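You operate a simulated robot arm through the tools that you are given. There is no shell and no other tool. Be economical: measure what you need, move in short steps, check, and stop when the job is done.

You run a simulated robot arm. Do the job below in one go: nothing can be reset, and whatever is moved stays where it is left.

Task
Take the toner cartridge on the top of the lacquered table and put it away on the top of the printer stand. Fetch the rubber block and set it on the bundle of slips on the counter of the long bookcase. Take the scrap tub and put it on the lamp table. The order is free. Set down upright: toner cartridge, scrap tub.
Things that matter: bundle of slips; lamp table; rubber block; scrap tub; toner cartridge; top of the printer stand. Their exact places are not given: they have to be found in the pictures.

The check looks at the end state, three seconds after you hand in, the way a careful person would. Anything else that was tipped, shoved, dropped, spilled or broken makes it a failure.

Robot
A 7-joint arm with a two-finger parallel gripper on a trunk, on a base that drives. Base frame: it is fixed to the floor where the robot stands at the start and does not move with it; the origin is under the middle of the robot, x ahead of it, y to its left, z up. Readings come in mm, rad, newtons and seconds.
With the tool pointing down near the work surface it reaches from about 200 to 740 mm from the robot's upright axis, wherever it stands. Its first joint turns from -2.897 to 2.897 rad. Places, roughly: bundle of slips [-2500, 3250, 750]; lamp table [100, -1600, 700]; rubber block [-1500, -1250, 750]; scrap tub [-1500, -1500, 750]; top of the printer stand [-2200, -1600, 700]. Payload 1.57 kg.
The TCP is the grasp point between the finger pads, 30 mm short of the fingertips. In the tool frame z runs along the fingers and y along their closing line. Largest opening 110 mm; finger width 24, thickness 12; the body of the gripper, 48 by 112 mm, starts 78 mm behind the TCP.
Orientation is that of the tool frame in the base frame, as [roll, pitch, yaw] about the fixed x, y, z axes, in that order (R = Rz(yaw) Ry(pitch) Rx(roll)). With the fingers straight down and closing along the base's y, the tool's x points along the base's -x, its y along +y and its z along -z.

Tools
- The arm moves only by the tool jog_arm. Its arguments are lists of equal length, an entry for each row: "delta_rot": the turn, a rotation vector about the base's x, y, z in rad, a list of three; "slide": the shift along the base's x, y, z in mm, a list of three; "grip": the closure, from 0 (fully open) to 1 (shut). In form: {"delta_rot": [[ax, ay, az], ...], "slide": [[dx, dy, dz], ...], "grip": [grip, ...]}. A call has 1 to 8 rows; each row is the pose to reach, as a shift and turn from the pose commanded when the call began. A row lasts 0.2 s, in which the tool goes at most 50 mm and 0.15 rad; a call with a longer step from one row to the next is refused whole, and so is a gripper value outside its range. Where a pose cannot be reached the arm comes as near as it can. A force on the tool above 40 N (or 10 N above the force at the start of the call, whichever is more), or a blocked arm, ends the call early, and 0.2 s more pass. The fingers move at their own pace (about 45 mm/s each) and stop on an object; they squeeze with about 38 N. The grip force told is the motor's: it shows also when the fingers shut on nothing. Time passes only in rows, and 0.2 s behind the last, so rows that repeat a pose let the fingers close. The reply holds the time, the measured pose of the TCP, the force on the tool along the base axes, the opening and the grip force, in the units named above and with some noise, with the torque about the TCP (base axes, N m) and any sound that the robot's microphone picked up.
- Cameras (640 x 400 px; columns grow to the right, rows downward): "scene" is now at [14.7, 126.2, 1414.4]; the picture's right is [-0.37, -0.93, 0.00], its down [-0.65, 0.26, -0.71] and it looks along [0.66, -0.26, -0.70] (base axes); focal length 272 px, centre (320, 200). "wrist" rides on the gripper at [70, 16, -141] in the tool frame; the picture's right is [-0.23, 0.97, 0.00], its down [-0.86, -0.20, -0.48] and it looks along [-0.47, -0.11, 0.88] (tool axes); focal length 222 px, centre (320, 200).
- get_image(camera): a new picture of that camera. It takes no simulated time.
- lift_body(by): slides the trunk up (or, below 0, down) by that many mm; the arm and the scene camera ride with it, the base frame stays. It gives what a move gives, with no picture.
- drive_base(legs): drives the robot by 1 to 6 legs, each [ahead, turn to the left] in mm and rad, along the robot's own axes; the way and the turn of a leg run together, so that a leg with both is an arc; at most 1500 mm and 3.142 rad a leg. The arm and the cameras ride along, it lands a little off, and it stops where it bumps. It gives what a move gives.
- aim_head(pan, tilt): turns the head with the scene camera to pan (to the left, within 2.705 rad either way) and tilt (down, from -0.506 to 1.204), counted from straight ahead of the robot. It gives what a move gives.
- pixel_to_xyz(camera, pixels): for up to 12 pixels [column, row] of the newest picture of that camera ("zoom" is the newest enlarged one), the place [x, y, z] in the base frame of the surface seen there, good to about 3 mm. It takes no simulated time.
- inspect(camera, box): a new picture of the part [left, top, right, bottom] of that camera's present view, enlarged. It takes no simulated time.
- finish_job(): hands the job in; it is judged then, once.

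Go step by step. Measure first, check grasps and placings, and put right what went wrong. The budget is 110 turns and 90 pictures, counting those below and the enlarged ones. Unless the task says otherwise, let go and move clear before handing in, and close with one line.

The tools are called after ">>>" as a command line: name --argument value ..., lists and objects as JSON in quotes. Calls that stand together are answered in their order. jog_arm: Moves the arm, as the interface text tells. Its arguments: {"type":"object","properties":{"delta_rot":{"type":"array","items":{"type":"array","items":{"type":"number"}}},"slide":{"type":"array","items":{"type":"array","items":{"type":"number"}}},"grip":{"type":"array","items":{"type":"number"}}},"required":["delta_rot","slide","grip"]} The other tools are called the same way: lift_body (by) slides the trunk up or down; drive_base (legs) drives the base; aim_head (pan, tilt) turns the head that bears the scene camera; get_image (camera) takes a picture; pixel_to_xyz (camera, pixels) gives the place of the surface under pixels of a picture; inspect (camera, box) takes an enlarged picture of a part of a camera's view; finish_job () hands the job in.

At the start:

```text
clock: 0.0
position: [441.4, -219.4, 999.1]
tool_rot: [3.141, 0.001, 3.141]
wrist_force: [0.4, 0.7, -0.3]
ft_torque: [-0.02, -0.03, -0.01]
width: 110.2
grip_force: 0.1
trunk travel left (down, up): [-350.0, 240.0]
robot x, y, heading: [1.3, 3.1, -0.003]
head pan, tilt: [-0.375, 0.778]
```

scene: 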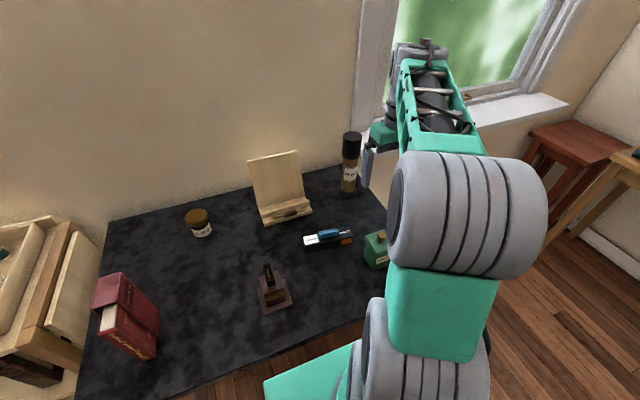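
wrist: 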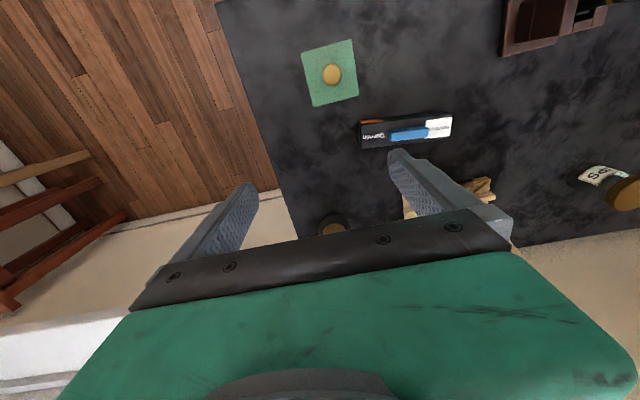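

The black table ahead shows a black/blue/white bar at (327,238), likely the toner cartridge. I'll enlarge it and measure.

>>> inspect --camera "scene" --box '[240, 120, 400, 320]'

>>> inspect --camera "wrist" --box '[280, 20, 520, 170]'

>>> pixel_to_xyz --camera "wrist" --pixels '[[361, 123], [363, 148], [452, 112], [450, 136], [410, 134], [405, 160], [332, 75], [355, 100], [385, 100], [440, 128], [385, 133], [365, 122]]'

>>> pixel_to_xyz --camera "scene" --pixels '[[304, 235], [350, 231], [350, 242], [306, 248], [328, 234], [378, 235], [351, 137], [352, 190], [270, 290], [295, 212], [330, 260], [370, 265]]'

```text
2.00 times, centred on (320, 220) of scene
```

zoom: 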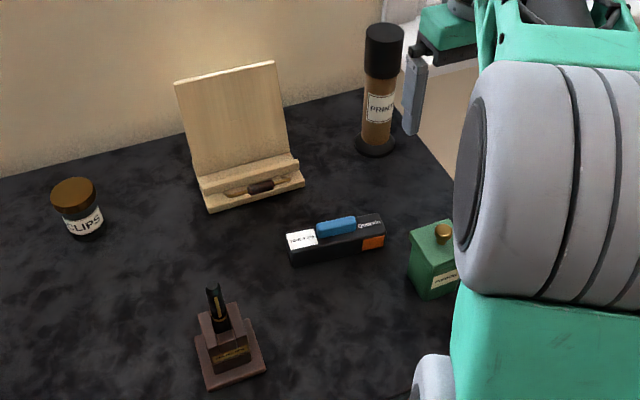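

```text
2.67 times, centred on (400, 95) of wrist
```

zoom: 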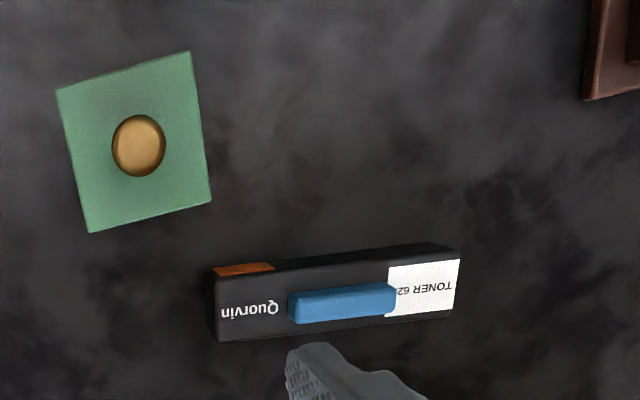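

```text
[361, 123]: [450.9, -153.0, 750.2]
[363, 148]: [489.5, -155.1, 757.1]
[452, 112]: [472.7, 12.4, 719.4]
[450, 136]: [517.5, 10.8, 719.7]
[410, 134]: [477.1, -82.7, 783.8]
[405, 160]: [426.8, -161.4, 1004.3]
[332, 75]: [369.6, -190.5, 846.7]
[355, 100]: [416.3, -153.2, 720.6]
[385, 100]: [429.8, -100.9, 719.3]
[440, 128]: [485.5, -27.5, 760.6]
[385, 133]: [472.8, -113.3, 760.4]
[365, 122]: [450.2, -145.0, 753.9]
```

```text
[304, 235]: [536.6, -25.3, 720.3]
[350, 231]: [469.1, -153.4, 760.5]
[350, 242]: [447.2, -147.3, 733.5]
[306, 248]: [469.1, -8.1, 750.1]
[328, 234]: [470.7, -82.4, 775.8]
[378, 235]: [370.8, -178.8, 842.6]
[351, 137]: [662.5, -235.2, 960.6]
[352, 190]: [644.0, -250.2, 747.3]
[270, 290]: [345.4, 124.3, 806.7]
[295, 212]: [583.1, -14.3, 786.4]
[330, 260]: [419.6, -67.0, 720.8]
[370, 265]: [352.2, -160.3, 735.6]
```

The cartridge lies with its long side along y, centred near (470,-80), top 760, handle to 784. I'll measure its top corners and look around with the head before moving.

>>> pixel_to_xyz --camera "zoom" --pixels '[[218, 282], [221, 336], [456, 264], [452, 306], [292, 306], [390, 300], [340, 303], [340, 275], [350, 325], [240, 290]]'

>>> aim_head --pan -1.5 --tilt 0.5

>>> get_image --camera "scene"

>>> aim_head --pan -2.5 --tilt 0.4

>>> get_image --camera "scene"

>>> aim_head --pan 2.4 --tilt 0.35

>>> get_image --camera "scene"

```text
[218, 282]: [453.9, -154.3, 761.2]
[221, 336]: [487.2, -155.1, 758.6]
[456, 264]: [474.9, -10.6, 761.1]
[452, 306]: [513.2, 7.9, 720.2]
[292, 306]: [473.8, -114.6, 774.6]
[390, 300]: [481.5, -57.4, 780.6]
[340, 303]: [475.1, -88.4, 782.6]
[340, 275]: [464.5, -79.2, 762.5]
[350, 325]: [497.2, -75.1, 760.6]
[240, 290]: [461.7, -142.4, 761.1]
```

```text
clock: 1.4
position: [442.1, -219.3, 998.2]
tool_rot: [3.142, -0.001, 3.14]
wrist_force: [0.0, 0.0, -0.4]
ft_torque: [0.0, -0.01, 0.0]
width: 109.7
grip_force: 0.1
trunk travel left (down, up): [-350.0, 240.0]
robot x, y, heading: [-3.0, 1.9, -0.003]
head pan, tilt: [-1.499, 0.499]
```

```text
85 pictures are left
```

scene: 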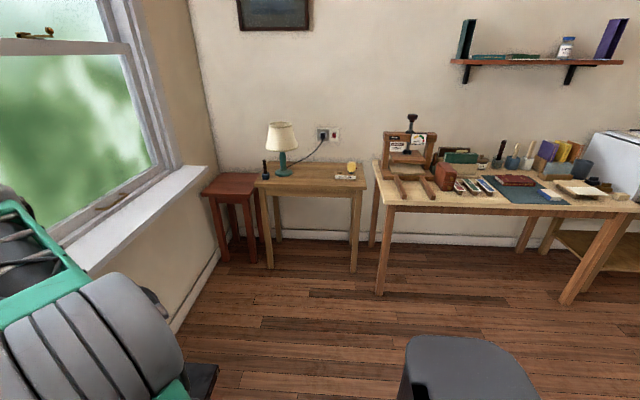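

```text
clock: 2.6
position: [441.7, -219.9, 999.9]
tool_rot: [3.14, -0.001, -3.141]
wrist_force: [0.5, 0.4, -0.2]
ft_torque: [0.03, 0.0, -0.01]
width: 110.2
grip_force: 0.0
trunk travel left (down, up): [-350.0, 240.0]
robot x, y, heading: [1.9, 0.9, 0.002]
head pan, tilt: [-2.499, 0.4]
```

```text
84 pictures are left
```

scene: 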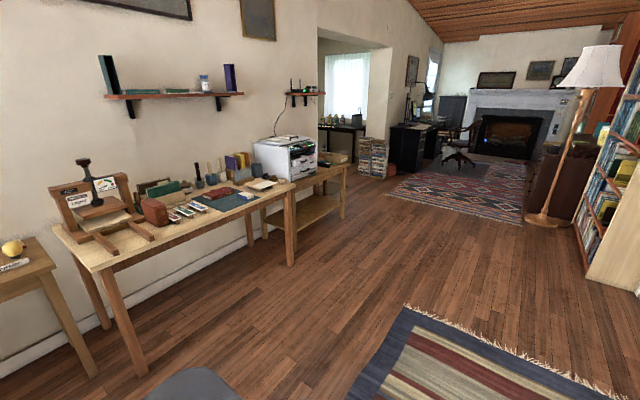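

```text
clock: 6.5
position: [440.7, -220.6, 998.4]
tool_rot: [-3.141, 0.0, -3.141]
wrist_force: [0.0, 0.3, -0.2]
ft_torque: [-0.01, 0.02, -0.02]
width: 110.0
grip_force: 0.1
trunk travel left (down, up): [-350.0, 240.0]
robot x, y, heading: [-2.7, 5.4, 0.0]
head pan, tilt: [2.4, 0.351]
```

```text
83 pictures are left
```

scene: 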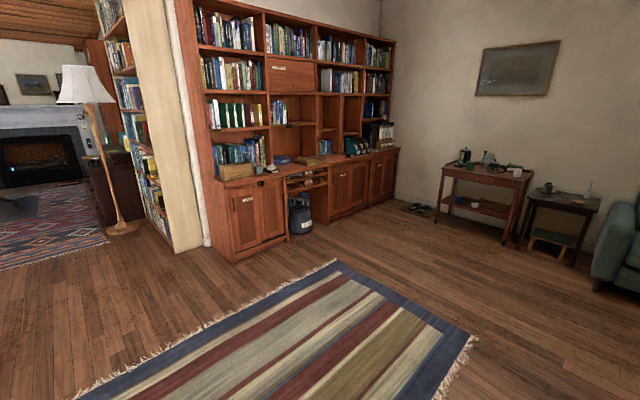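

Lamp table, workbench, printer stand and bookcase are all located. Now I move above the cartridge and turn the gripper so it closes across the narrow side.

>>> jog_arm --delta_rot '[[0, 0, 0.14], [0, 0, 0.28], [0, 0, 0.42], [0, 0, 0.56], [0, 0, 0.7], [0, 0, 0.84], [0, 0, 0.98], [0, 0, 1.12]]' --slide '[[5, 15, -10], [10, 30, -20], [15, 45, -30], [20, 60, -40], [25, 75, -50], [30, 90, -60], [35, 115, -70], [40, 135, -80]]' --grip '[0, 0, 0, 0, 0, 0, 0, 0]'

>>> jog_arm --delta_rot '[[0, 0, 0.14], [0, 0, 0.28], [0, 0, 0.306], [0, 0, 0.306]]' --slide '[[0, 0, 0], [0, 0, 0], [0, 0, 0], [0, 0, 0]]' --grip '[0, 0, 0, 0]'

>>> get_image --camera "wrist"

>>> aim_head --pan -0.1 --tilt 0.9

>>> get_image --camera "scene"

```text
clock: 8.3
position: [482.2, -84.9, 917.1]
tool_rot: [3.141, -0.001, -2.017]
wrist_force: [0.2, -0.6, -0.2]
ft_torque: [0.0, 0.0, -0.04]
width: 109.9
grip_force: 0.1
trunk travel left (down, up): [-350.0, 240.0]
robot x, y, heading: [-4.5, 6.3, 0.002]
head pan, tilt: [2.4, 0.351]
```

```text
clock: 9.3
position: [481.6, -84.2, 918.3]
tool_rot: [3.141, -0.001, -1.713]
wrist_force: [-0.2, 0.5, 0.1]
ft_torque: [0.04, 0.01, -0.02]
width: 110.0
grip_force: 0.1
trunk travel left (down, up): [-350.0, 240.0]
robot x, y, heading: [-3.1, 5.1, -0.004]
head pan, tilt: [2.4, 0.351]
```

```text
82 pictures are left
```

wrist: 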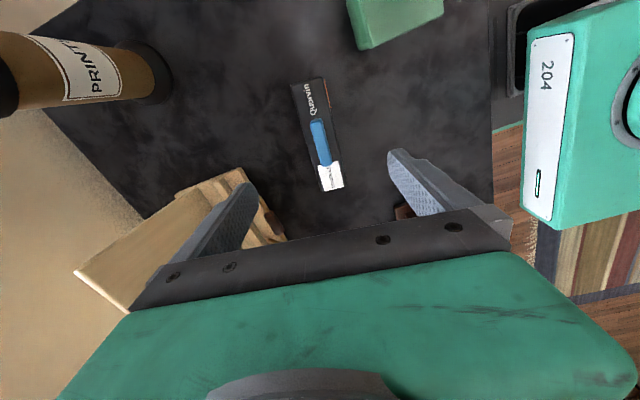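

```text
clock: 11.6
position: [482.2, -84.9, 918.4]
tool_rot: [3.142, 0.001, -1.715]
wrist_force: [0.6, 0.3, 0.4]
ft_torque: [-0.02, 0.03, 0.0]
width: 110.0
grip_force: 0.1
trunk travel left (down, up): [-350.0, 240.0]
robot x, y, heading: [3.8, 1.4, 0.002]
head pan, tilt: [-0.099, 0.901]
```

```text
81 pictures are left
```

scene: 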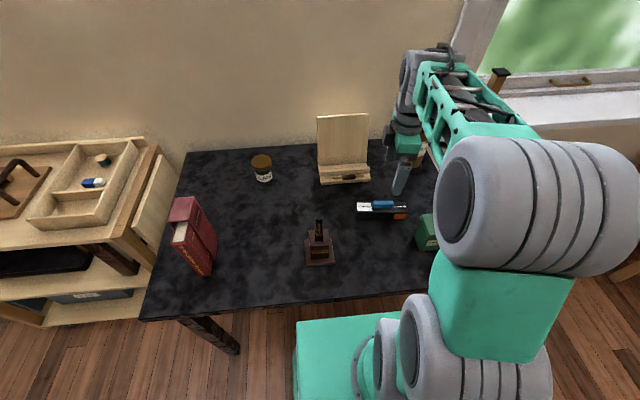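

The cartridge sits between the fingers' lines at (317,135). I'll measure its edges finely before descending.

>>> inspect --camera "wrist" --box '[260, 60, 388, 200]'

>>> pixel_to_xyz --camera "wrist" --pixels '[[306, 130], [310, 135], [318, 135], [328, 135], [331, 135], [300, 100], [310, 100], [322, 100], [325, 100], [318, 128]]'

```text
2.86 times, centred on (324, 130) of wrist
```

zoom: 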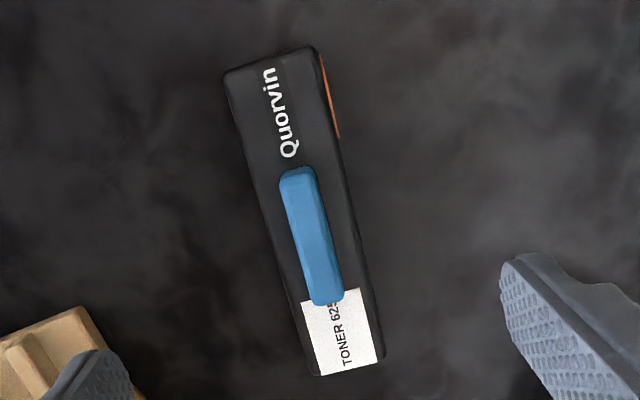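

```text
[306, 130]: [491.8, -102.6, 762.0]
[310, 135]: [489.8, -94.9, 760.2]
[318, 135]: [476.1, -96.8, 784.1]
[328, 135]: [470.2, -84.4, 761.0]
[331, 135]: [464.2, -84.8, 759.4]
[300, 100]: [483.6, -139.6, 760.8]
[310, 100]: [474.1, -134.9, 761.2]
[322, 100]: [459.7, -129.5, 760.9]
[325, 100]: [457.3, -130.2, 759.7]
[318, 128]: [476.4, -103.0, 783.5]
```

Box centre is about (480,-84), matching the gripper's position; width about 34. Descending to z≈757 and closing.

>>> jog_arm --delta_rot '[[0, 0, 0], [0, 0, 0], [0, 0, 0], [0, 0, 0], [0, 0, 0]]' --slide '[[-1, 0, -40], [-2, 0, -80], [-2, 0, -120], [-2, 0, -150], [-2, 0, -162]]' --grip '[0, 0, 0, 0, 0]'

>>> jog_arm --delta_rot '[[0, 0, 0], [0, 0, 0], [0, 0, 0], [0, 0, 0], [0, 0, 0], [0, 0, 0]]' --slide '[[0, 0, 0], [0, 0, 0], [0, 0, 0], [0, 0, 0], [0, 0, 0], [0, 0, 0]]' --grip '[0.4, 0.6, 0.8, 1, 1, 1]'

>>> jog_arm --delta_rot '[[0, 0, 0], [0, 0, 0], [0, 0, 0], [0, 0, 0], [0, 0, 0]]' --slide '[[0, 0, 20], [0, 0, 60], [0, 0, 100], [0, 0, 140], [0, 0, 180]]' --grip '[1, 1, 1, 1, 1]'

>>> get_image --camera "wrist"

```text
clock: 12.8
position: [478.8, -84.3, 755.5]
tool_rot: [-3.142, 0.001, -1.715]
wrist_force: [0.1, 0.3, 0.7]
ft_torque: [0.0, -0.01, -0.04]
width: 110.2
grip_force: 0.0
trunk travel left (down, up): [-350.0, 240.0]
robot x, y, heading: [-0.5, -1.2, 0.001]
head pan, tilt: [-0.099, 0.901]
```

```text
clock: 14.2
position: [480.1, -84.4, 757.1]
tool_rot: [3.141, 0.0, -1.715]
wrist_force: [0.7, 0.6, 0.7]
ft_torque: [-0.06, -0.08, 0.1]
width: 41.8
grip_force: 29.7
trunk travel left (down, up): [-350.0, 240.0]
robot x, y, heading: [-0.7, 2.2, -0.001]
head pan, tilt: [-0.099, 0.901]
```

```text
clock: 15.4
position: [479.4, -84.6, 936.4]
tool_rot: [3.138, 0.0, -1.716]
wrist_force: [0.6, -0.5, -3.6]
ft_torque: [0.05, 0.05, 0.02]
width: 41.7
grip_force: 37.8
trunk travel left (down, up): [-350.0, 240.0]
robot x, y, heading: [-2.6, 4.3, -0.003]
head pan, tilt: [-0.099, 0.901]
```

```text
79 pictures are left
```

wrist: 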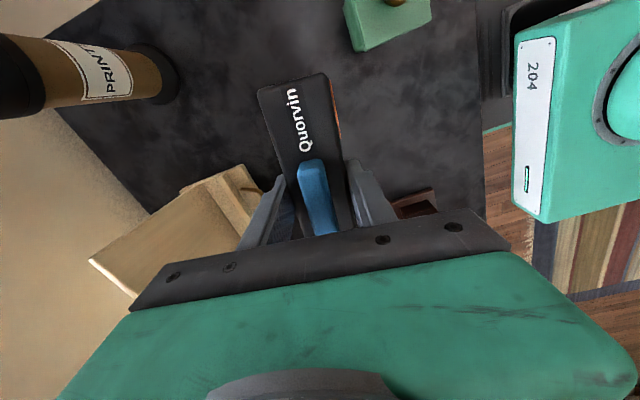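

The cartridge is held firmly (41.7 mm opening, 38 N). I retract the arm, then back away from the table and look toward the printer stand.

>>> jog_arm --delta_rot '[[0, 0, 0], [0, 0, 0], [0, 0, 0], [0, 0, 0], [0, 0, 0]]' --slide '[[-10, 10, 40], [-40, 20, 70], [-80, 30, 70], [-120, 40, 70], [-140, 50, 70]]' --grip '[1, 1, 1, 1, 1]'

>>> drive_base --legs '[[-450, 0], [0, -2.6]]'

>>> aim_head --pan 0 --tilt 0.45

>>> get_image --camera "scene"

```text
clock: 16.6
position: [338.8, -35.8, 1007.4]
tool_rot: [-3.141, 0.001, -1.714]
wrist_force: [-0.3, 0.6, -3.2]
ft_torque: [0.01, 0.03, 0.03]
width: 41.9
grip_force: 37.9
trunk travel left (down, up): [-350.0, 240.0]
robot x, y, heading: [2.6, 4.2, -0.003]
head pan, tilt: [-0.099, 0.901]
```

```text
clock: 25.4
position: [-754.5, -143.6, 1008.0]
tool_rot: [3.141, 0.0, 1.976]
wrist_force: [0.1, 0.7, -2.6]
ft_torque: [0.01, -0.02, -0.05]
width: 41.6
grip_force: 38.3
trunk travel left (down, up): [-350.0, 240.0]
robot x, y, heading: [-444.8, 1.2, -2.591]
head pan, tilt: [-0.099, 0.901]
```

```text
clock: 26.3
position: [-755.7, -143.4, 1005.9]
tool_rot: [3.141, 0.0, 1.976]
wrist_force: [0.7, 0.0, -3.5]
ft_torque: [0.01, -0.02, -0.01]
width: 42.0
grip_force: 38.4
trunk travel left (down, up): [-350.0, 240.0]
robot x, y, heading: [-447.0, 2.9, -2.588]
head pan, tilt: [0.0, 0.45]
```

```text
78 pictures are left
```

scene: 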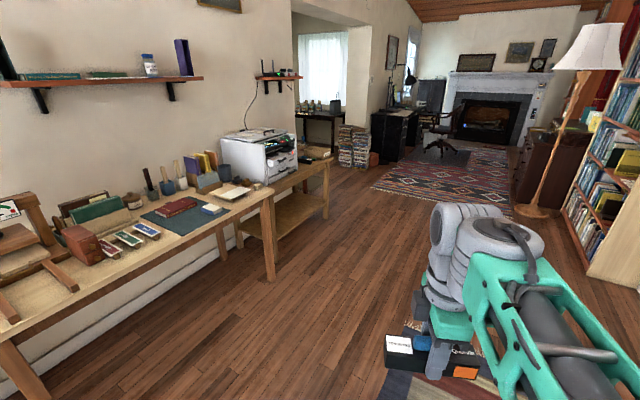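

The printer stand is at about (290,170) with the printer on its left half. I'll measure the bench and stand edges.

>>> pixel_to_xyz --camera "scene" --pixels '[[268, 194], [330, 162], [300, 172], [315, 158], [255, 213], [20, 318], [211, 209], [260, 184], [300, 170], [322, 150], [312, 155], [268, 275]]'

>>> inspect --camera "scene" --box '[120, 110, 360, 260]'

```text
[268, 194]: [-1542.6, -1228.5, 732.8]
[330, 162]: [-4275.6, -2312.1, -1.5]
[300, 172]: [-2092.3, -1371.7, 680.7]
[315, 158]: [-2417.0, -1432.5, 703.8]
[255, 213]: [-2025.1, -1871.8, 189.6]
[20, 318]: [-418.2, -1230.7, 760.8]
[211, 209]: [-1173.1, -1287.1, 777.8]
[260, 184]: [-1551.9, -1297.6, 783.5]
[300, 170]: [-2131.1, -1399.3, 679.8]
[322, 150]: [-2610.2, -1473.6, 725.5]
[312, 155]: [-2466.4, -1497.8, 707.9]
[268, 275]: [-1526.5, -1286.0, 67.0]
```

```text
2.67 times, centred on (240, 185) of scene
```

zoom: 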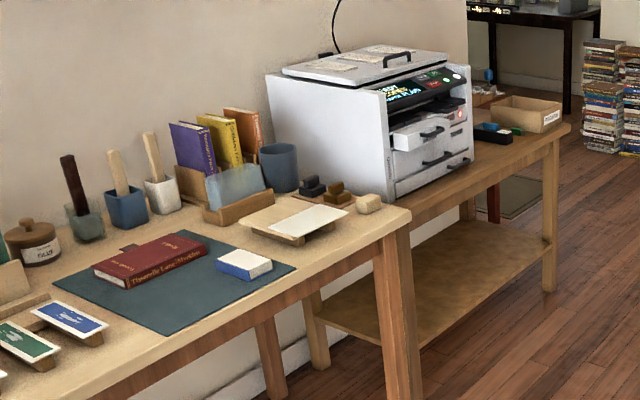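

Stand spans x≈-1600…-2650, front edge y≈-1370; free area to the right of the printer. Driving in front of it.

>>> drive_base --legs '[[0, -0.087], [1500, 0], [560, 0], [0, 1.105]]'

>>> aim_head --pan 0 --tilt 0.75

>>> get_image --camera "scene"

```text
clock: 39.8
position: [-2345.4, -1245.8, 1006.3]
tool_rot: [3.139, 0.0, 2.974]
wrist_force: [-0.3, -0.6, -4.2]
ft_torque: [-0.02, 0.02, -0.02]
width: 41.8
grip_force: 37.7
trunk travel left (down, up): [-350.0, 240.0]
robot x, y, heading: [-2299.4, -904.9, -1.596]
head pan, tilt: [0.0, 0.45]
```

```text
clock: 40.6
position: [-2344.8, -1244.1, 1006.6]
tool_rot: [3.139, 0.0, 2.974]
wrist_force: [-0.7, 0.4, -3.3]
ft_torque: [0.0, 0.0, -0.01]
width: 41.5
grip_force: 37.9
trunk travel left (down, up): [-350.0, 240.0]
robot x, y, heading: [-2295.3, -910.9, -1.591]
head pan, tilt: [0.0, 0.75]
```

```text
76 pictures are left
```

scene: 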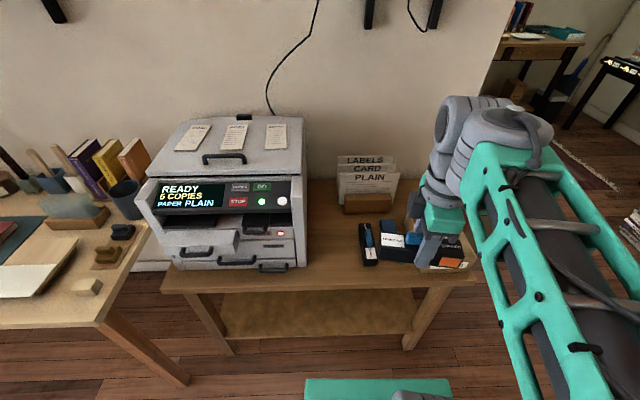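

Free space on the stand lies between printer and the black items (cols 310–355). I'll enlarge and measure.

>>> inspect --camera "scene" --box '[290, 140, 490, 300]'

>>> pixel_to_xyz --camera "scene" --pixels '[[307, 265], [310, 285], [330, 225], [330, 260], [350, 260], [360, 240], [362, 264], [375, 262], [345, 212], [300, 200], [412, 264], [440, 284]]'

>>> get_image --camera "wrist"

```text
2.50 times, centred on (390, 220) of scene
```

zoom: 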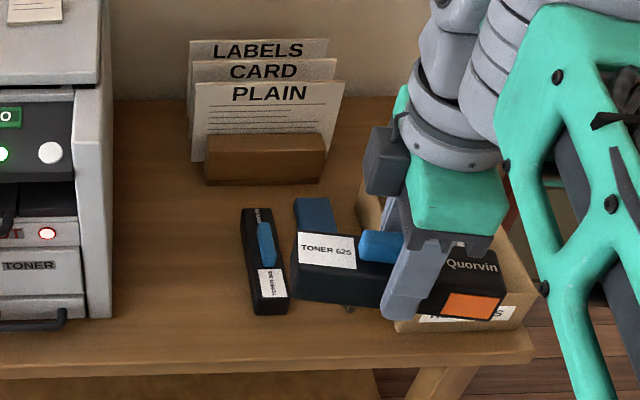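

```text
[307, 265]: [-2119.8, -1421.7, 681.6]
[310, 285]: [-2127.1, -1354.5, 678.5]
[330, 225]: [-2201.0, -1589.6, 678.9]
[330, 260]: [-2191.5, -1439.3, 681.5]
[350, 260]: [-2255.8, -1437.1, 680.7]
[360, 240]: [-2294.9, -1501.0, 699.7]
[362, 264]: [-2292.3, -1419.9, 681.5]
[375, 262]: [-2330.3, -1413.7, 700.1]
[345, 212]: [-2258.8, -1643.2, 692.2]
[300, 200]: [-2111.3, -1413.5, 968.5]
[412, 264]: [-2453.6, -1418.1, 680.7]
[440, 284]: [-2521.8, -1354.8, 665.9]
```

```text
74 pictures are left
```

wrist: 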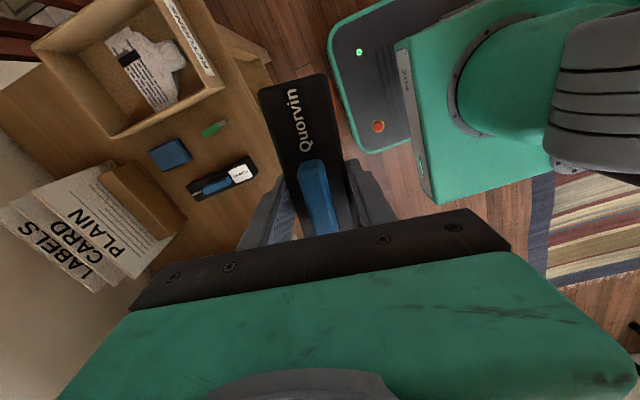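

The stand top is z≈680 with a clear gap x -2120…-2285. I'll set the cartridge at (-2205,-1480) lengthwise along y; turning and moving above it first.

>>> jog_arm --delta_rot '[[0, 0, -0.14], [0, 0, -0.28], [0, 0, -0.42], [0, 0, -0.56], [0, 0, -0.7], [0, 0, -0.84], [0, 0, -0.98], [0, 0, -1.12]]' --slide '[[10, 0, 0], [20, 0, 0], [30, 0, 0], [40, 0, 0], [55, -10, 0], [70, -30, 0], [85, -50, 0], [100, -70, 0]]' --grip '[1, 1, 1, 1, 1, 1, 1, 1]'

>>> jog_arm --delta_rot '[[0, 0, -0.14], [0, 0, -0.283], [0, 0, -0.283], [0, 0, -0.283], [0, 0, -0.283], [0, 0, -0.283]]' --slide '[[15, -30, 0], [30, -60, 0], [40, -100, 0], [40, -140, 0], [40, -166, 0], [40, -166, 0]]' --grip '[1, 1, 1, 1, 1, 1]'

>>> get_image --camera "scene"

>>> get_image --camera "wrist"

```text
clock: 42.4
position: [-2243.6, -1316.0, 1008.2]
tool_rot: [3.14, 0.001, 1.852]
wrist_force: [-0.5, 0.5, -2.0]
ft_torque: [0.0, -0.03, -0.03]
width: 41.7
grip_force: 37.8
trunk travel left (down, up): [-350.0, 240.0]
robot x, y, heading: [-2298.5, -905.9, -1.595]
head pan, tilt: [0.0, 0.75]
```

```text
clock: 43.8
position: [-2204.7, -1481.6, 1006.5]
tool_rot: [-3.14, -0.001, 1.57]
wrist_force: [-0.1, -0.3, -3.4]
ft_torque: [0.03, 0.04, -0.02]
width: 41.6
grip_force: 37.4
trunk travel left (down, up): [-350.0, 240.0]
robot x, y, heading: [-2300.6, -905.9, -1.596]
head pan, tilt: [0.0, 0.75]
```

```text
73 pictures are left
```

scene: 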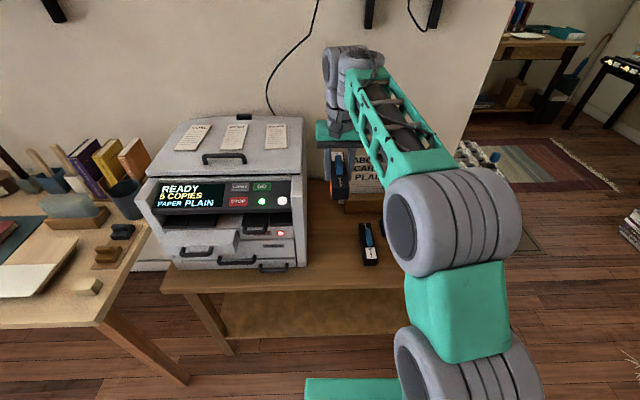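

```text
72 pictures are left
```

wrist: 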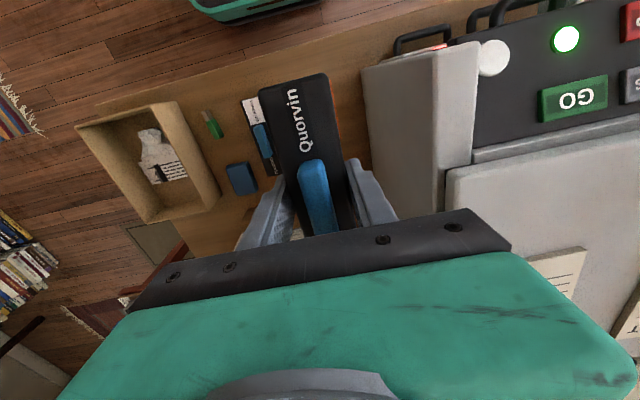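

Alignment is good: printer side right, small toner left, with space on both sides. Lowering.

>>> jog_arm --delta_rot '[[0, 0, 0], [0, 0, 0], [0, 0, 0], [0, 0, 0], [0, 0, 0], [0, 0, 0], [0, 0, 0]]' --slide '[[0, 0, -40], [0, 0, -80], [0, 0, -120], [0, 0, -160], [0, 0, -200], [0, 0, -240], [0, 0, -270]]' --grip '[1, 1, 1, 1, 1, 1, 1]'

>>> jog_arm --delta_rot '[[0, 0, 0], [0, 0, 0], [0, 0, 0], [0, 0, 0]]' --slide '[[0, 0, -8], [0, 0, -14], [0, 0, -18], [0, 0, -18]]' --grip '[1, 1, 1, 1]'

>>> get_image --camera "scene"

```text
clock: 45.4
position: [-2204.5, -1480.9, 735.9]
tool_rot: [-3.142, 0.001, 1.573]
wrist_force: [-0.3, -0.8, -2.7]
ft_torque: [0.01, 0.01, -0.01]
width: 41.7
grip_force: 38.3
trunk travel left (down, up): [-350.0, 240.0]
robot x, y, heading: [-2296.5, -906.8, -1.594]
head pan, tilt: [0.0, 0.75]
```

```text
clock: 46.4
position: [-2205.2, -1482.2, 717.9]
tool_rot: [-3.142, 0.0, 1.57]
wrist_force: [0.4, -0.4, -2.8]
ft_torque: [-0.01, 0.01, 0.01]
width: 41.6
grip_force: 37.7
trunk travel left (down, up): [-350.0, 240.0]
robot x, y, heading: [-2298.7, -905.5, -1.594]
head pan, tilt: [0.0, 0.75]
```

```text
71 pictures are left
```

scene: 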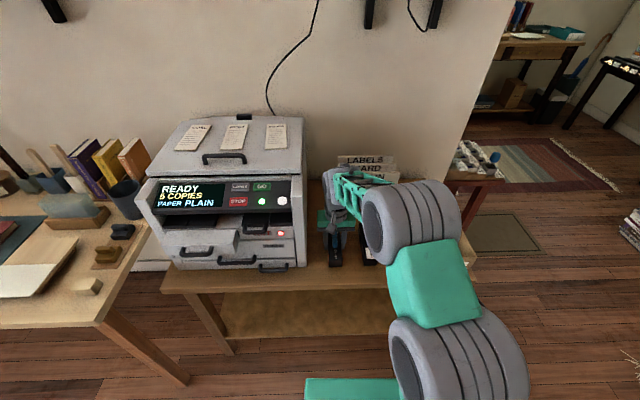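

Almost in contact (force still -2.8 N). A couple more mm down until touch, then open partly and rise.

>>> jog_arm --delta_rot '[[0, 0, 0], [0, 0, 0], [0, 0, 0]]' --slide '[[0, 0, -1.5], [0, 0, -3], [0, 0, -3]]' --grip '[1, 1, 1]'

>>> jog_arm --delta_rot '[[0, 0, 0], [0, 0, 0], [0, 0, 0], [0, 0, 0]]' --slide '[[0, 0, 0], [0, 0, 0], [0, 0, 0], [0, 0, 0]]' --grip '[0.55, 0.4, 0.35, 0.35]'

>>> jog_arm --delta_rot '[[0, 0, 0], [0, 0, 0], [0, 0, 0], [0, 0, 0], [0, 0, 0], [0, 0, 0], [0, 0, 0], [0, 0, 0]]' --slide '[[0, 0, 30], [0, 0, 70], [0, 0, 110], [0, 0, 150], [0, 0, 190], [0, 0, 230], [0, 0, 270], [0, 0, 300]]' --grip '[0.35, 0.35, 0.35, 0.35, 0.35, 0.35, 0.35, 0.35]'

>>> get_image --camera "wrist"

```text
clock: 47.2
position: [-2204.5, -1481.6, 715.8]
tool_rot: [-3.141, -0.001, 1.571]
wrist_force: [-1.0, 0.0, -2.8]
ft_torque: [-0.04, 0.04, 0.03]
width: 41.9
grip_force: 38.1
trunk travel left (down, up): [-350.0, 240.0]
robot x, y, heading: [-2300.1, -904.1, -1.592]
head pan, tilt: [0.0, 0.75]
```

```text
clock: 48.2
position: [-2205.2, -1481.1, 715.6]
tool_rot: [3.141, 0.0, 1.571]
wrist_force: [-0.4, -0.1, -1.0]
ft_torque: [-0.01, -0.02, 0.01]
width: 71.5
grip_force: 0.2
trunk travel left (down, up): [-350.0, 240.0]
robot x, y, heading: [-2297.0, -908.7, -1.593]
head pan, tilt: [0.0, 0.75]
```

```text
clock: 50.0
position: [-2205.6, -1481.8, 1016.4]
tool_rot: [-3.141, -0.002, 1.571]
wrist_force: [0.1, 0.3, -0.2]
ft_torque: [-0.01, 0.01, -0.02]
width: 71.6
grip_force: 0.2
trunk travel left (down, up): [-350.0, 240.0]
robot x, y, heading: [-2300.2, -906.6, -1.591]
head pan, tilt: [0.0, 0.75]
```

```text
70 pictures are left
```

wrist: 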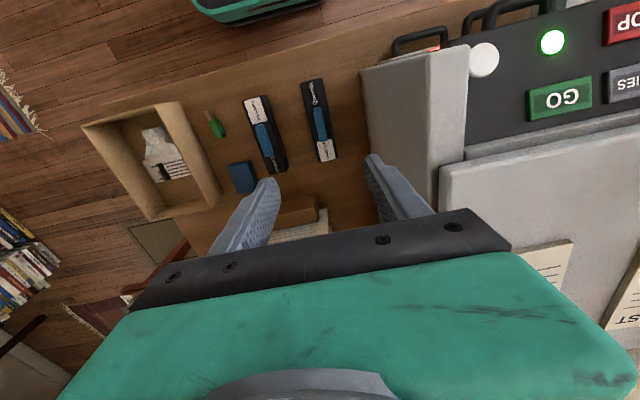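

The toner stands neatly on the stand (318,120), nothing disturbed. Now retract and drive to the workbench.

>>> jog_arm --delta_rot '[[0, 0, 0], [0, 0, 0], [0, 0, 0], [0, 0, 0], [0, 0, 0], [0, 0, 0]]' --slide '[[-20, 45, 10], [-40, 85, 20], [-60, 125, 20], [-80, 165, 20], [-95, 205, 20], [-95, 235, 20]]' --grip '[0, 0, 0, 0, 0, 0]'

>>> drive_base --legs '[[0, 1.592], [790, 0], [0, -1.571]]'

>>> aim_head --pan 0.2 --tilt 0.8

>>> get_image --camera "scene"

>>> get_image --camera "wrist"

```text
refused: row 1 steps farther than a row can; nothing moved
```

```text
clock: 60.2
position: [-1055.1, -1269.2, 1015.2]
tool_rot: [-3.141, -0.002, 2.328]
wrist_force: [-0.2, -0.3, -0.4]
ft_torque: [0.05, 0.01, -0.02]
width: 71.5
grip_force: 0.0
trunk travel left (down, up): [-350.0, 240.0]
robot x, y, heading: [-1517.0, -918.0, -0.836]
head pan, tilt: [0.0, 0.75]
stopped in leg 3: the robot was blocked; the commanded pose is now the measured one
```

```text
clock: 61.0
position: [-1054.4, -1269.4, 1015.9]
tool_rot: [3.141, 0.001, 2.326]
wrist_force: [0.0, 0.0, -0.6]
ft_torque: [0.01, -0.02, 0.02]
width: 71.4
grip_force: 0.0
trunk travel left (down, up): [-350.0, 240.0]
robot x, y, heading: [-1516.7, -913.5, -0.832]
head pan, tilt: [0.201, 0.799]
```

```text
69 pictures are left
```

scene: 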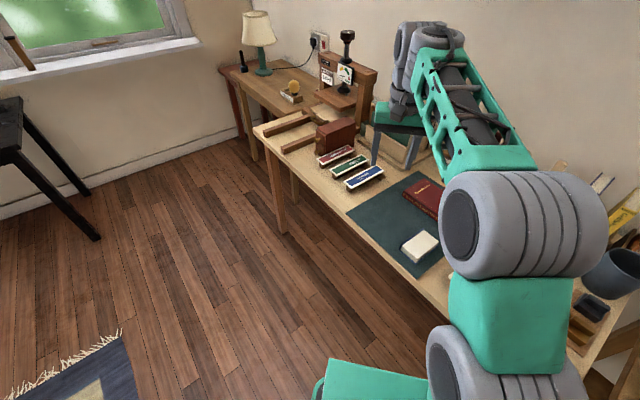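

```text
68 pictures are left
```

wrist: 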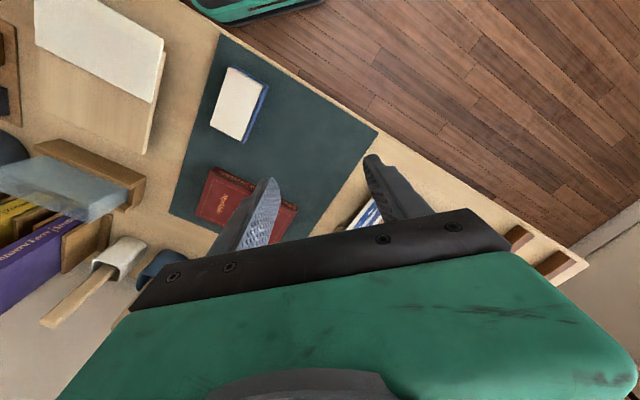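

The retract call was refused (step just over 50 mm) and the drive then stopped in leg 3, probably the base corner against the bench. I'll retract the arm now, turn back, and check whether anything shifted.

>>> jog_arm --delta_rot '[[0, 0, 0], [0, 0, 0], [0, 0, 0], [0, 0, 0], [0, 0, 0], [0, 0, 0]]' --slide '[[-20, 15, 20], [-52, 39, 40], [-84, 63, 40], [-116, 87, 40], [-148, 111, 40], [-180, 135, 40]]' --grip '[0, 0, 0, 0, 0, 0]'

>>> drive_base --legs '[[0, 0.83]]'

>>> aim_head --pan -1.4 --tilt 0.8

>>> get_image --camera "scene"

```text
clock: 62.4
position: [-1234.0, -1132.5, 1056.1]
tool_rot: [3.141, 0.001, 2.328]
wrist_force: [0.0, -0.2, -0.1]
ft_torque: [-0.01, 0.06, 0.03]
width: 109.9
grip_force: 0.1
trunk travel left (down, up): [-350.0, 240.0]
robot x, y, heading: [-1517.6, -916.9, -0.83]
head pan, tilt: [0.201, 0.799]
```

```text
clock: 64.9
position: [-1166.7, -855.4, 1056.1]
tool_rot: [3.139, 0.001, -3.124]
wrist_force: [0.8, -0.2, 0.1]
ft_torque: [-0.03, 0.0, -0.02]
width: 110.3
grip_force: 0.1
trunk travel left (down, up): [-350.0, 240.0]
robot x, y, heading: [-1519.0, -919.7, -0.002]
head pan, tilt: [0.201, 0.799]
```

```text
clock: 66.6
position: [-1166.8, -854.7, 1055.7]
tool_rot: [-3.141, 0.0, -3.122]
wrist_force: [-0.6, -0.3, -0.6]
ft_torque: [0.03, 0.02, -0.01]
width: 109.9
grip_force: 0.1
trunk travel left (down, up): [-350.0, 240.0]
robot x, y, heading: [-1520.2, -915.7, -0.004]
head pan, tilt: [-1.4, 0.799]
```

```text
67 pictures are left
```

scene: 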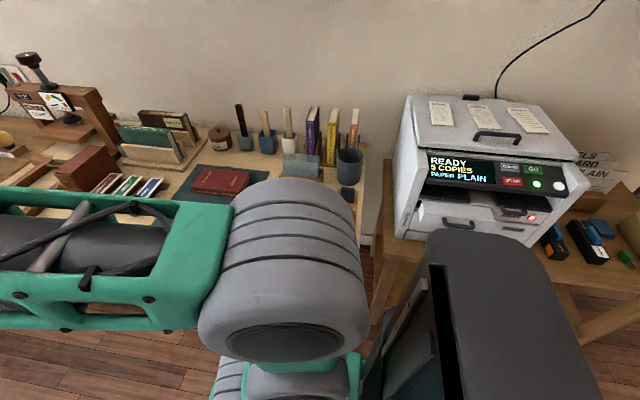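

Everything on the bench and stand still looks in place. I'll turn with more room: move off to y≈-740, face the bench, then look.

>>> drive_base --legs '[[0, 1.575], [180, 0], [0, 3.141]]'

>>> aim_head --pan 0.2 --tilt 0.75

>>> get_image --camera "scene"

```text
clock: 69.0
position: [-1288.2, -646.1, 1055.5]
tool_rot: [3.142, -0.002, -2.441]
wrist_force: [0.1, -0.1, -0.3]
ft_torque: [0.0, 0.03, -0.02]
width: 110.0
grip_force: 0.1
trunk travel left (down, up): [-350.0, 240.0]
robot x, y, heading: [-1519.4, -915.3, 0.673]
head pan, tilt: [-1.4, 0.799]
stopped in leg 1: the robot was blocked; the commanded pose is now the measured one
```

```text
clock: 70.7
position: [-1288.7, -646.0, 1054.8]
tool_rot: [-3.141, -0.001, -2.44]
wrist_force: [-0.6, -0.4, 0.5]
ft_torque: [-0.04, 0.0, 0.01]
width: 110.0
grip_force: 0.0
trunk travel left (down, up): [-350.0, 240.0]
robot x, y, heading: [-1523.2, -916.9, 0.675]
head pan, tilt: [0.201, 0.75]
```

```text
66 pictures are left
```

scene: 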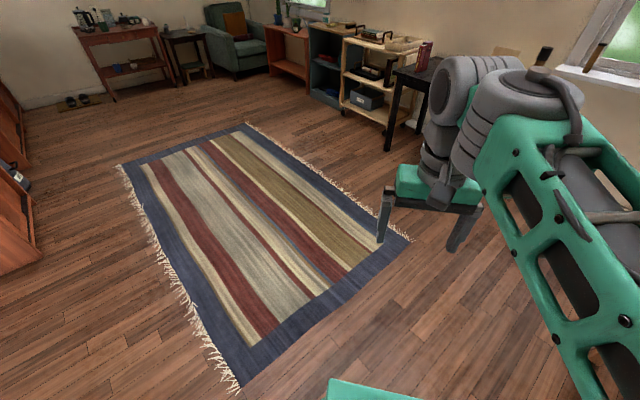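

The base's rear corner blocks at this angle; driving forward at this heading takes it away from the bench. Then I turn to face it.

>>> drive_base --legs '[[230, 0], [0, -2.246]]'

>>> aim_head --pan -0.1 --tilt 0.75

>>> get_image --camera "scene"

```text
clock: 77.7
position: [-1277.1, -1124.0, 1056.7]
tool_rot: [3.141, 0.0, 1.594]
wrist_force: [0.9, 0.0, -0.6]
ft_torque: [0.02, -0.05, -0.02]
width: 110.0
grip_force: 0.1
trunk travel left (down, up): [-350.0, 240.0]
robot x, y, heading: [-1341.5, -772.1, -1.571]
head pan, tilt: [0.201, 0.75]
```

```text
clock: 78.5
position: [-1277.1, -1124.6, 1056.8]
tool_rot: [-3.141, 0.0, 1.592]
wrist_force: [0.1, -0.2, 0.2]
ft_torque: [0.03, 0.02, -0.01]
width: 110.1
grip_force: 0.1
trunk travel left (down, up): [-350.0, 240.0]
robot x, y, heading: [-1347.3, -772.6, -1.578]
head pan, tilt: [-0.099, 0.75]
```

```text
65 pictures are left
```

scene: 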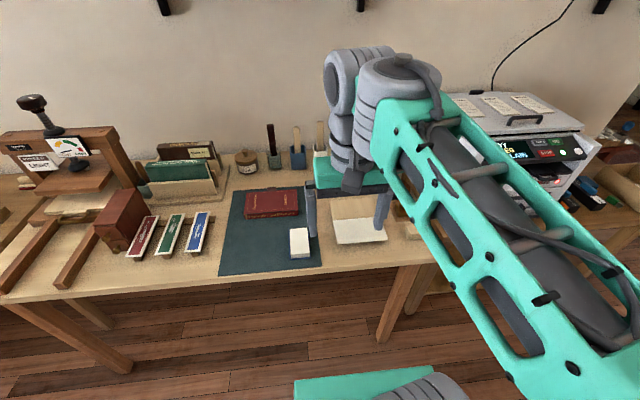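

The arm hides the tub. I'll drive 120 mm closer and use the wrist camera above that end of the bench.

>>> drive_base --legs '[[120, 0]]'

>>> jog_arm --delta_rot '[[0, 0, 0], [0, 0, 0], [0, 0, 0], [0, 0, 0], [0, 0, 0], [0, 0, 0]]' --slide '[[-40, 0, 0], [-80, 0, 0], [-120, 0, 0], [-160, 0, 0], [-200, 0, 0], [-220, 0, 0]]' --grip '[0, 0, 0, 0, 0, 0]'

>>> get_image --camera "wrist"

>>> get_image --camera "scene"

```text
clock: 79.8
position: [-1278.8, -1245.9, 1056.3]
tool_rot: [-3.141, 0.0, 1.591]
wrist_force: [-0.3, 0.9, 0.5]
ft_torque: [-0.03, 0.02, -0.01]
width: 109.7
grip_force: 0.0
trunk travel left (down, up): [-350.0, 240.0]
robot x, y, heading: [-1344.2, -894.6, -1.579]
head pan, tilt: [-0.099, 0.75]
```

```text
clock: 81.2
position: [-1499.3, -1244.6, 1054.8]
tool_rot: [-3.14, 0.0, 1.593]
wrist_force: [0.0, -0.1, -0.3]
ft_torque: [-0.04, 0.02, 0.0]
width: 109.7
grip_force: 0.0
trunk travel left (down, up): [-350.0, 240.0]
robot x, y, heading: [-1343.2, -897.0, -1.57]
head pan, tilt: [-0.099, 0.75]
```

```text
64 pictures are left
```

wrist: 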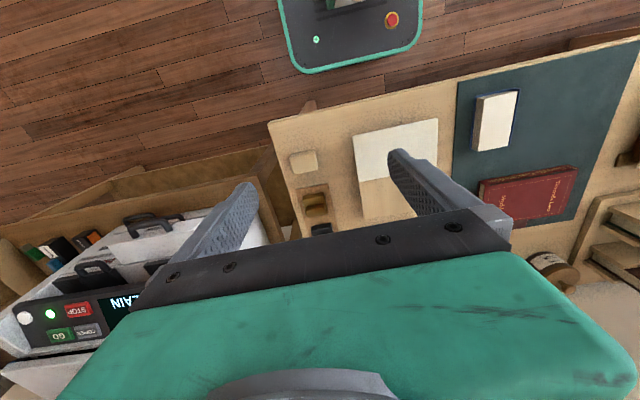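

```text
63 pictures are left
```

scene: 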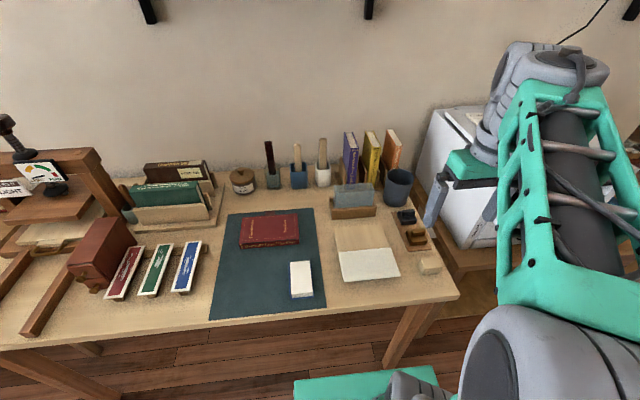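

The tub is at (397,187) and the beige block at (430,262). Enlarging and measuring.

>>> inspect --camera "scene" --box '[310, 130, 470, 300]'

>>> pixel_to_xyz --camera "scene" --pixels '[[385, 175], [411, 176], [397, 172], [397, 185], [397, 203], [397, 207], [388, 200], [409, 201], [430, 262], [419, 258], [440, 258], [430, 270]]'

>>> inspect --camera "wrist" --box '[260, 100, 420, 250]'

```text
2.35 times, centred on (390, 215) of scene
```

zoom: 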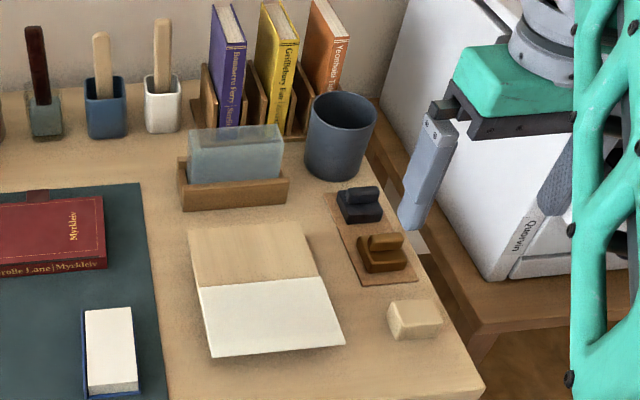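

```text
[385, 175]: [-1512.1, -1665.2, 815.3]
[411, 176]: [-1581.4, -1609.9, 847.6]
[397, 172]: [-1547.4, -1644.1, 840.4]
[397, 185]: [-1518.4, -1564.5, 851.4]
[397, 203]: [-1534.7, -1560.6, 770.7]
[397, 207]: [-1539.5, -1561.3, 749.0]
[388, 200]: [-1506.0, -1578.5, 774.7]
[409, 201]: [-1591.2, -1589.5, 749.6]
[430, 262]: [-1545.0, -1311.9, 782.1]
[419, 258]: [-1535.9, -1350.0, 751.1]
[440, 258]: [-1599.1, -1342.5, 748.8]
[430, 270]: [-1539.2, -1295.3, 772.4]
```

```text
2.67 times, centred on (340, 175) of wrist
```

zoom: 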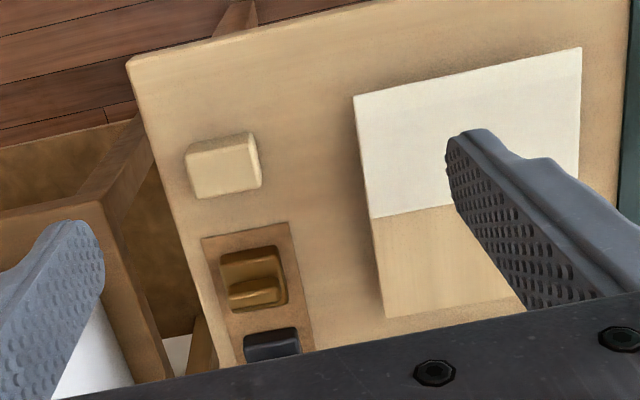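

Tub: rim z≈851, base 749, centre ≈(-1543,-1607), ~735 mm from the robot: too far. I'll centre the arm, back off, shift right by ~185 mm and come closer.

>>> jog_arm --delta_rot '[[0, 0, 0], [0, 0, 0], [0, 0, 0], [0, 0, 0]]' --slide '[[40, 0, 0], [80, 0, 0], [120, 0, 0], [150, 0, 0]]' --grip '[0, 0, 0, 0]'

>>> drive_base --legs '[[-350, 0], [0, -0.55], [360, 0], [0, 0.55], [80, 0]]'

>>> get_image --camera "scene"

>>> get_image --camera "wrist"

```text
clock: 82.2
position: [-1348.5, -1244.1, 1053.3]
tool_rot: [3.141, 0.0, 1.591]
wrist_force: [-0.3, 0.0, 1.1]
ft_torque: [-0.01, 0.0, -0.01]
width: 109.9
grip_force: 0.1
trunk travel left (down, up): [-350.0, 240.0]
robot x, y, heading: [-1342.5, -894.3, -1.576]
head pan, tilt: [-0.099, 0.75]
```

```text
clock: 90.1
position: [-1543.1, -1284.2, 1055.1]
tool_rot: [-3.141, 0.001, 1.586]
wrist_force: [-0.5, 0.1, 0.6]
ft_torque: [-0.03, -0.01, 0.03]
width: 109.8
grip_force: 0.0
trunk travel left (down, up): [-350.0, 240.0]
robot x, y, heading: [-1533.1, -933.3, -1.581]
head pan, tilt: [-0.099, 0.75]
```

```text
60 pictures are left
```

scene: 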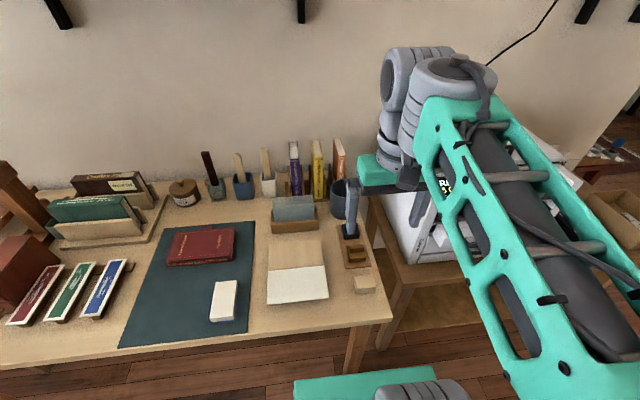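

```text
59 pictures are left
```

wrist: 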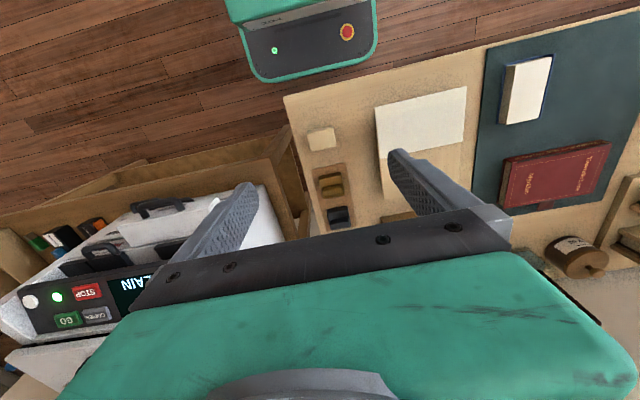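

Now directly in front. I'll slide the gripper to the left so the scene camera sees the tub from here.

>>> jog_arm --delta_rot '[[0, 0, 0], [0, 0, 0], [0, 0, 0], [0, 0, 0], [0, 0, 0], [0, 0, 0], [0, 0, 0], [0, 0, 0]]' --slide '[[40, 0, 0], [80, 0, 0], [120, 0, 0], [160, 0, 0], [200, 0, 0], [240, 0, 0], [280, 0, 0], [300, 0, 0]]' --grip '[0, 0, 0, 0, 0, 0, 0, 0]'

>>> aim_head --pan -0.15 --tilt 0.75

>>> inspect --camera "scene" --box '[220, 130, 460, 300]'

```text
clock: 91.9
position: [-1242.2, -1284.4, 1056.1]
tool_rot: [3.141, -0.001, 1.584]
wrist_force: [-0.1, 0.4, 0.3]
ft_torque: [0.0, 0.01, 0.03]
width: 109.9
grip_force: 0.1
trunk travel left (down, up): [-350.0, 240.0]
robot x, y, heading: [-1531.7, -934.4, -1.582]
head pan, tilt: [-0.099, 0.75]
```

```text
clock: 92.5
position: [-1243.4, -1284.6, 1055.0]
tool_rot: [3.14, 0.0, 1.584]
wrist_force: [-0.1, 0.8, 0.5]
ft_torque: [0.0, 0.0, 0.0]
width: 109.9
grip_force: 0.1
trunk travel left (down, up): [-350.0, 240.0]
robot x, y, heading: [-1533.5, -934.3, -1.58]
head pan, tilt: [-0.15, 0.75]
```

```text
2.35 times, centred on (340, 215) of scene
```

zoom: 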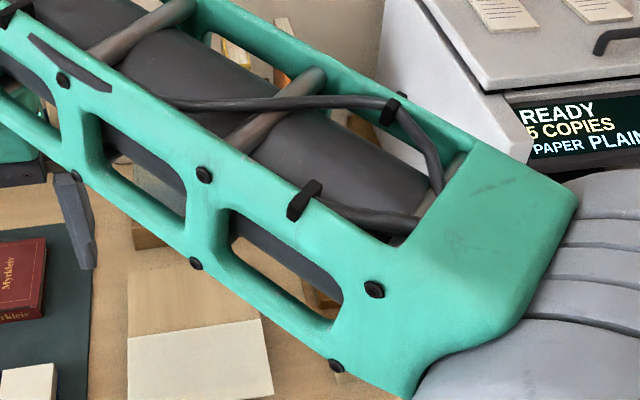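

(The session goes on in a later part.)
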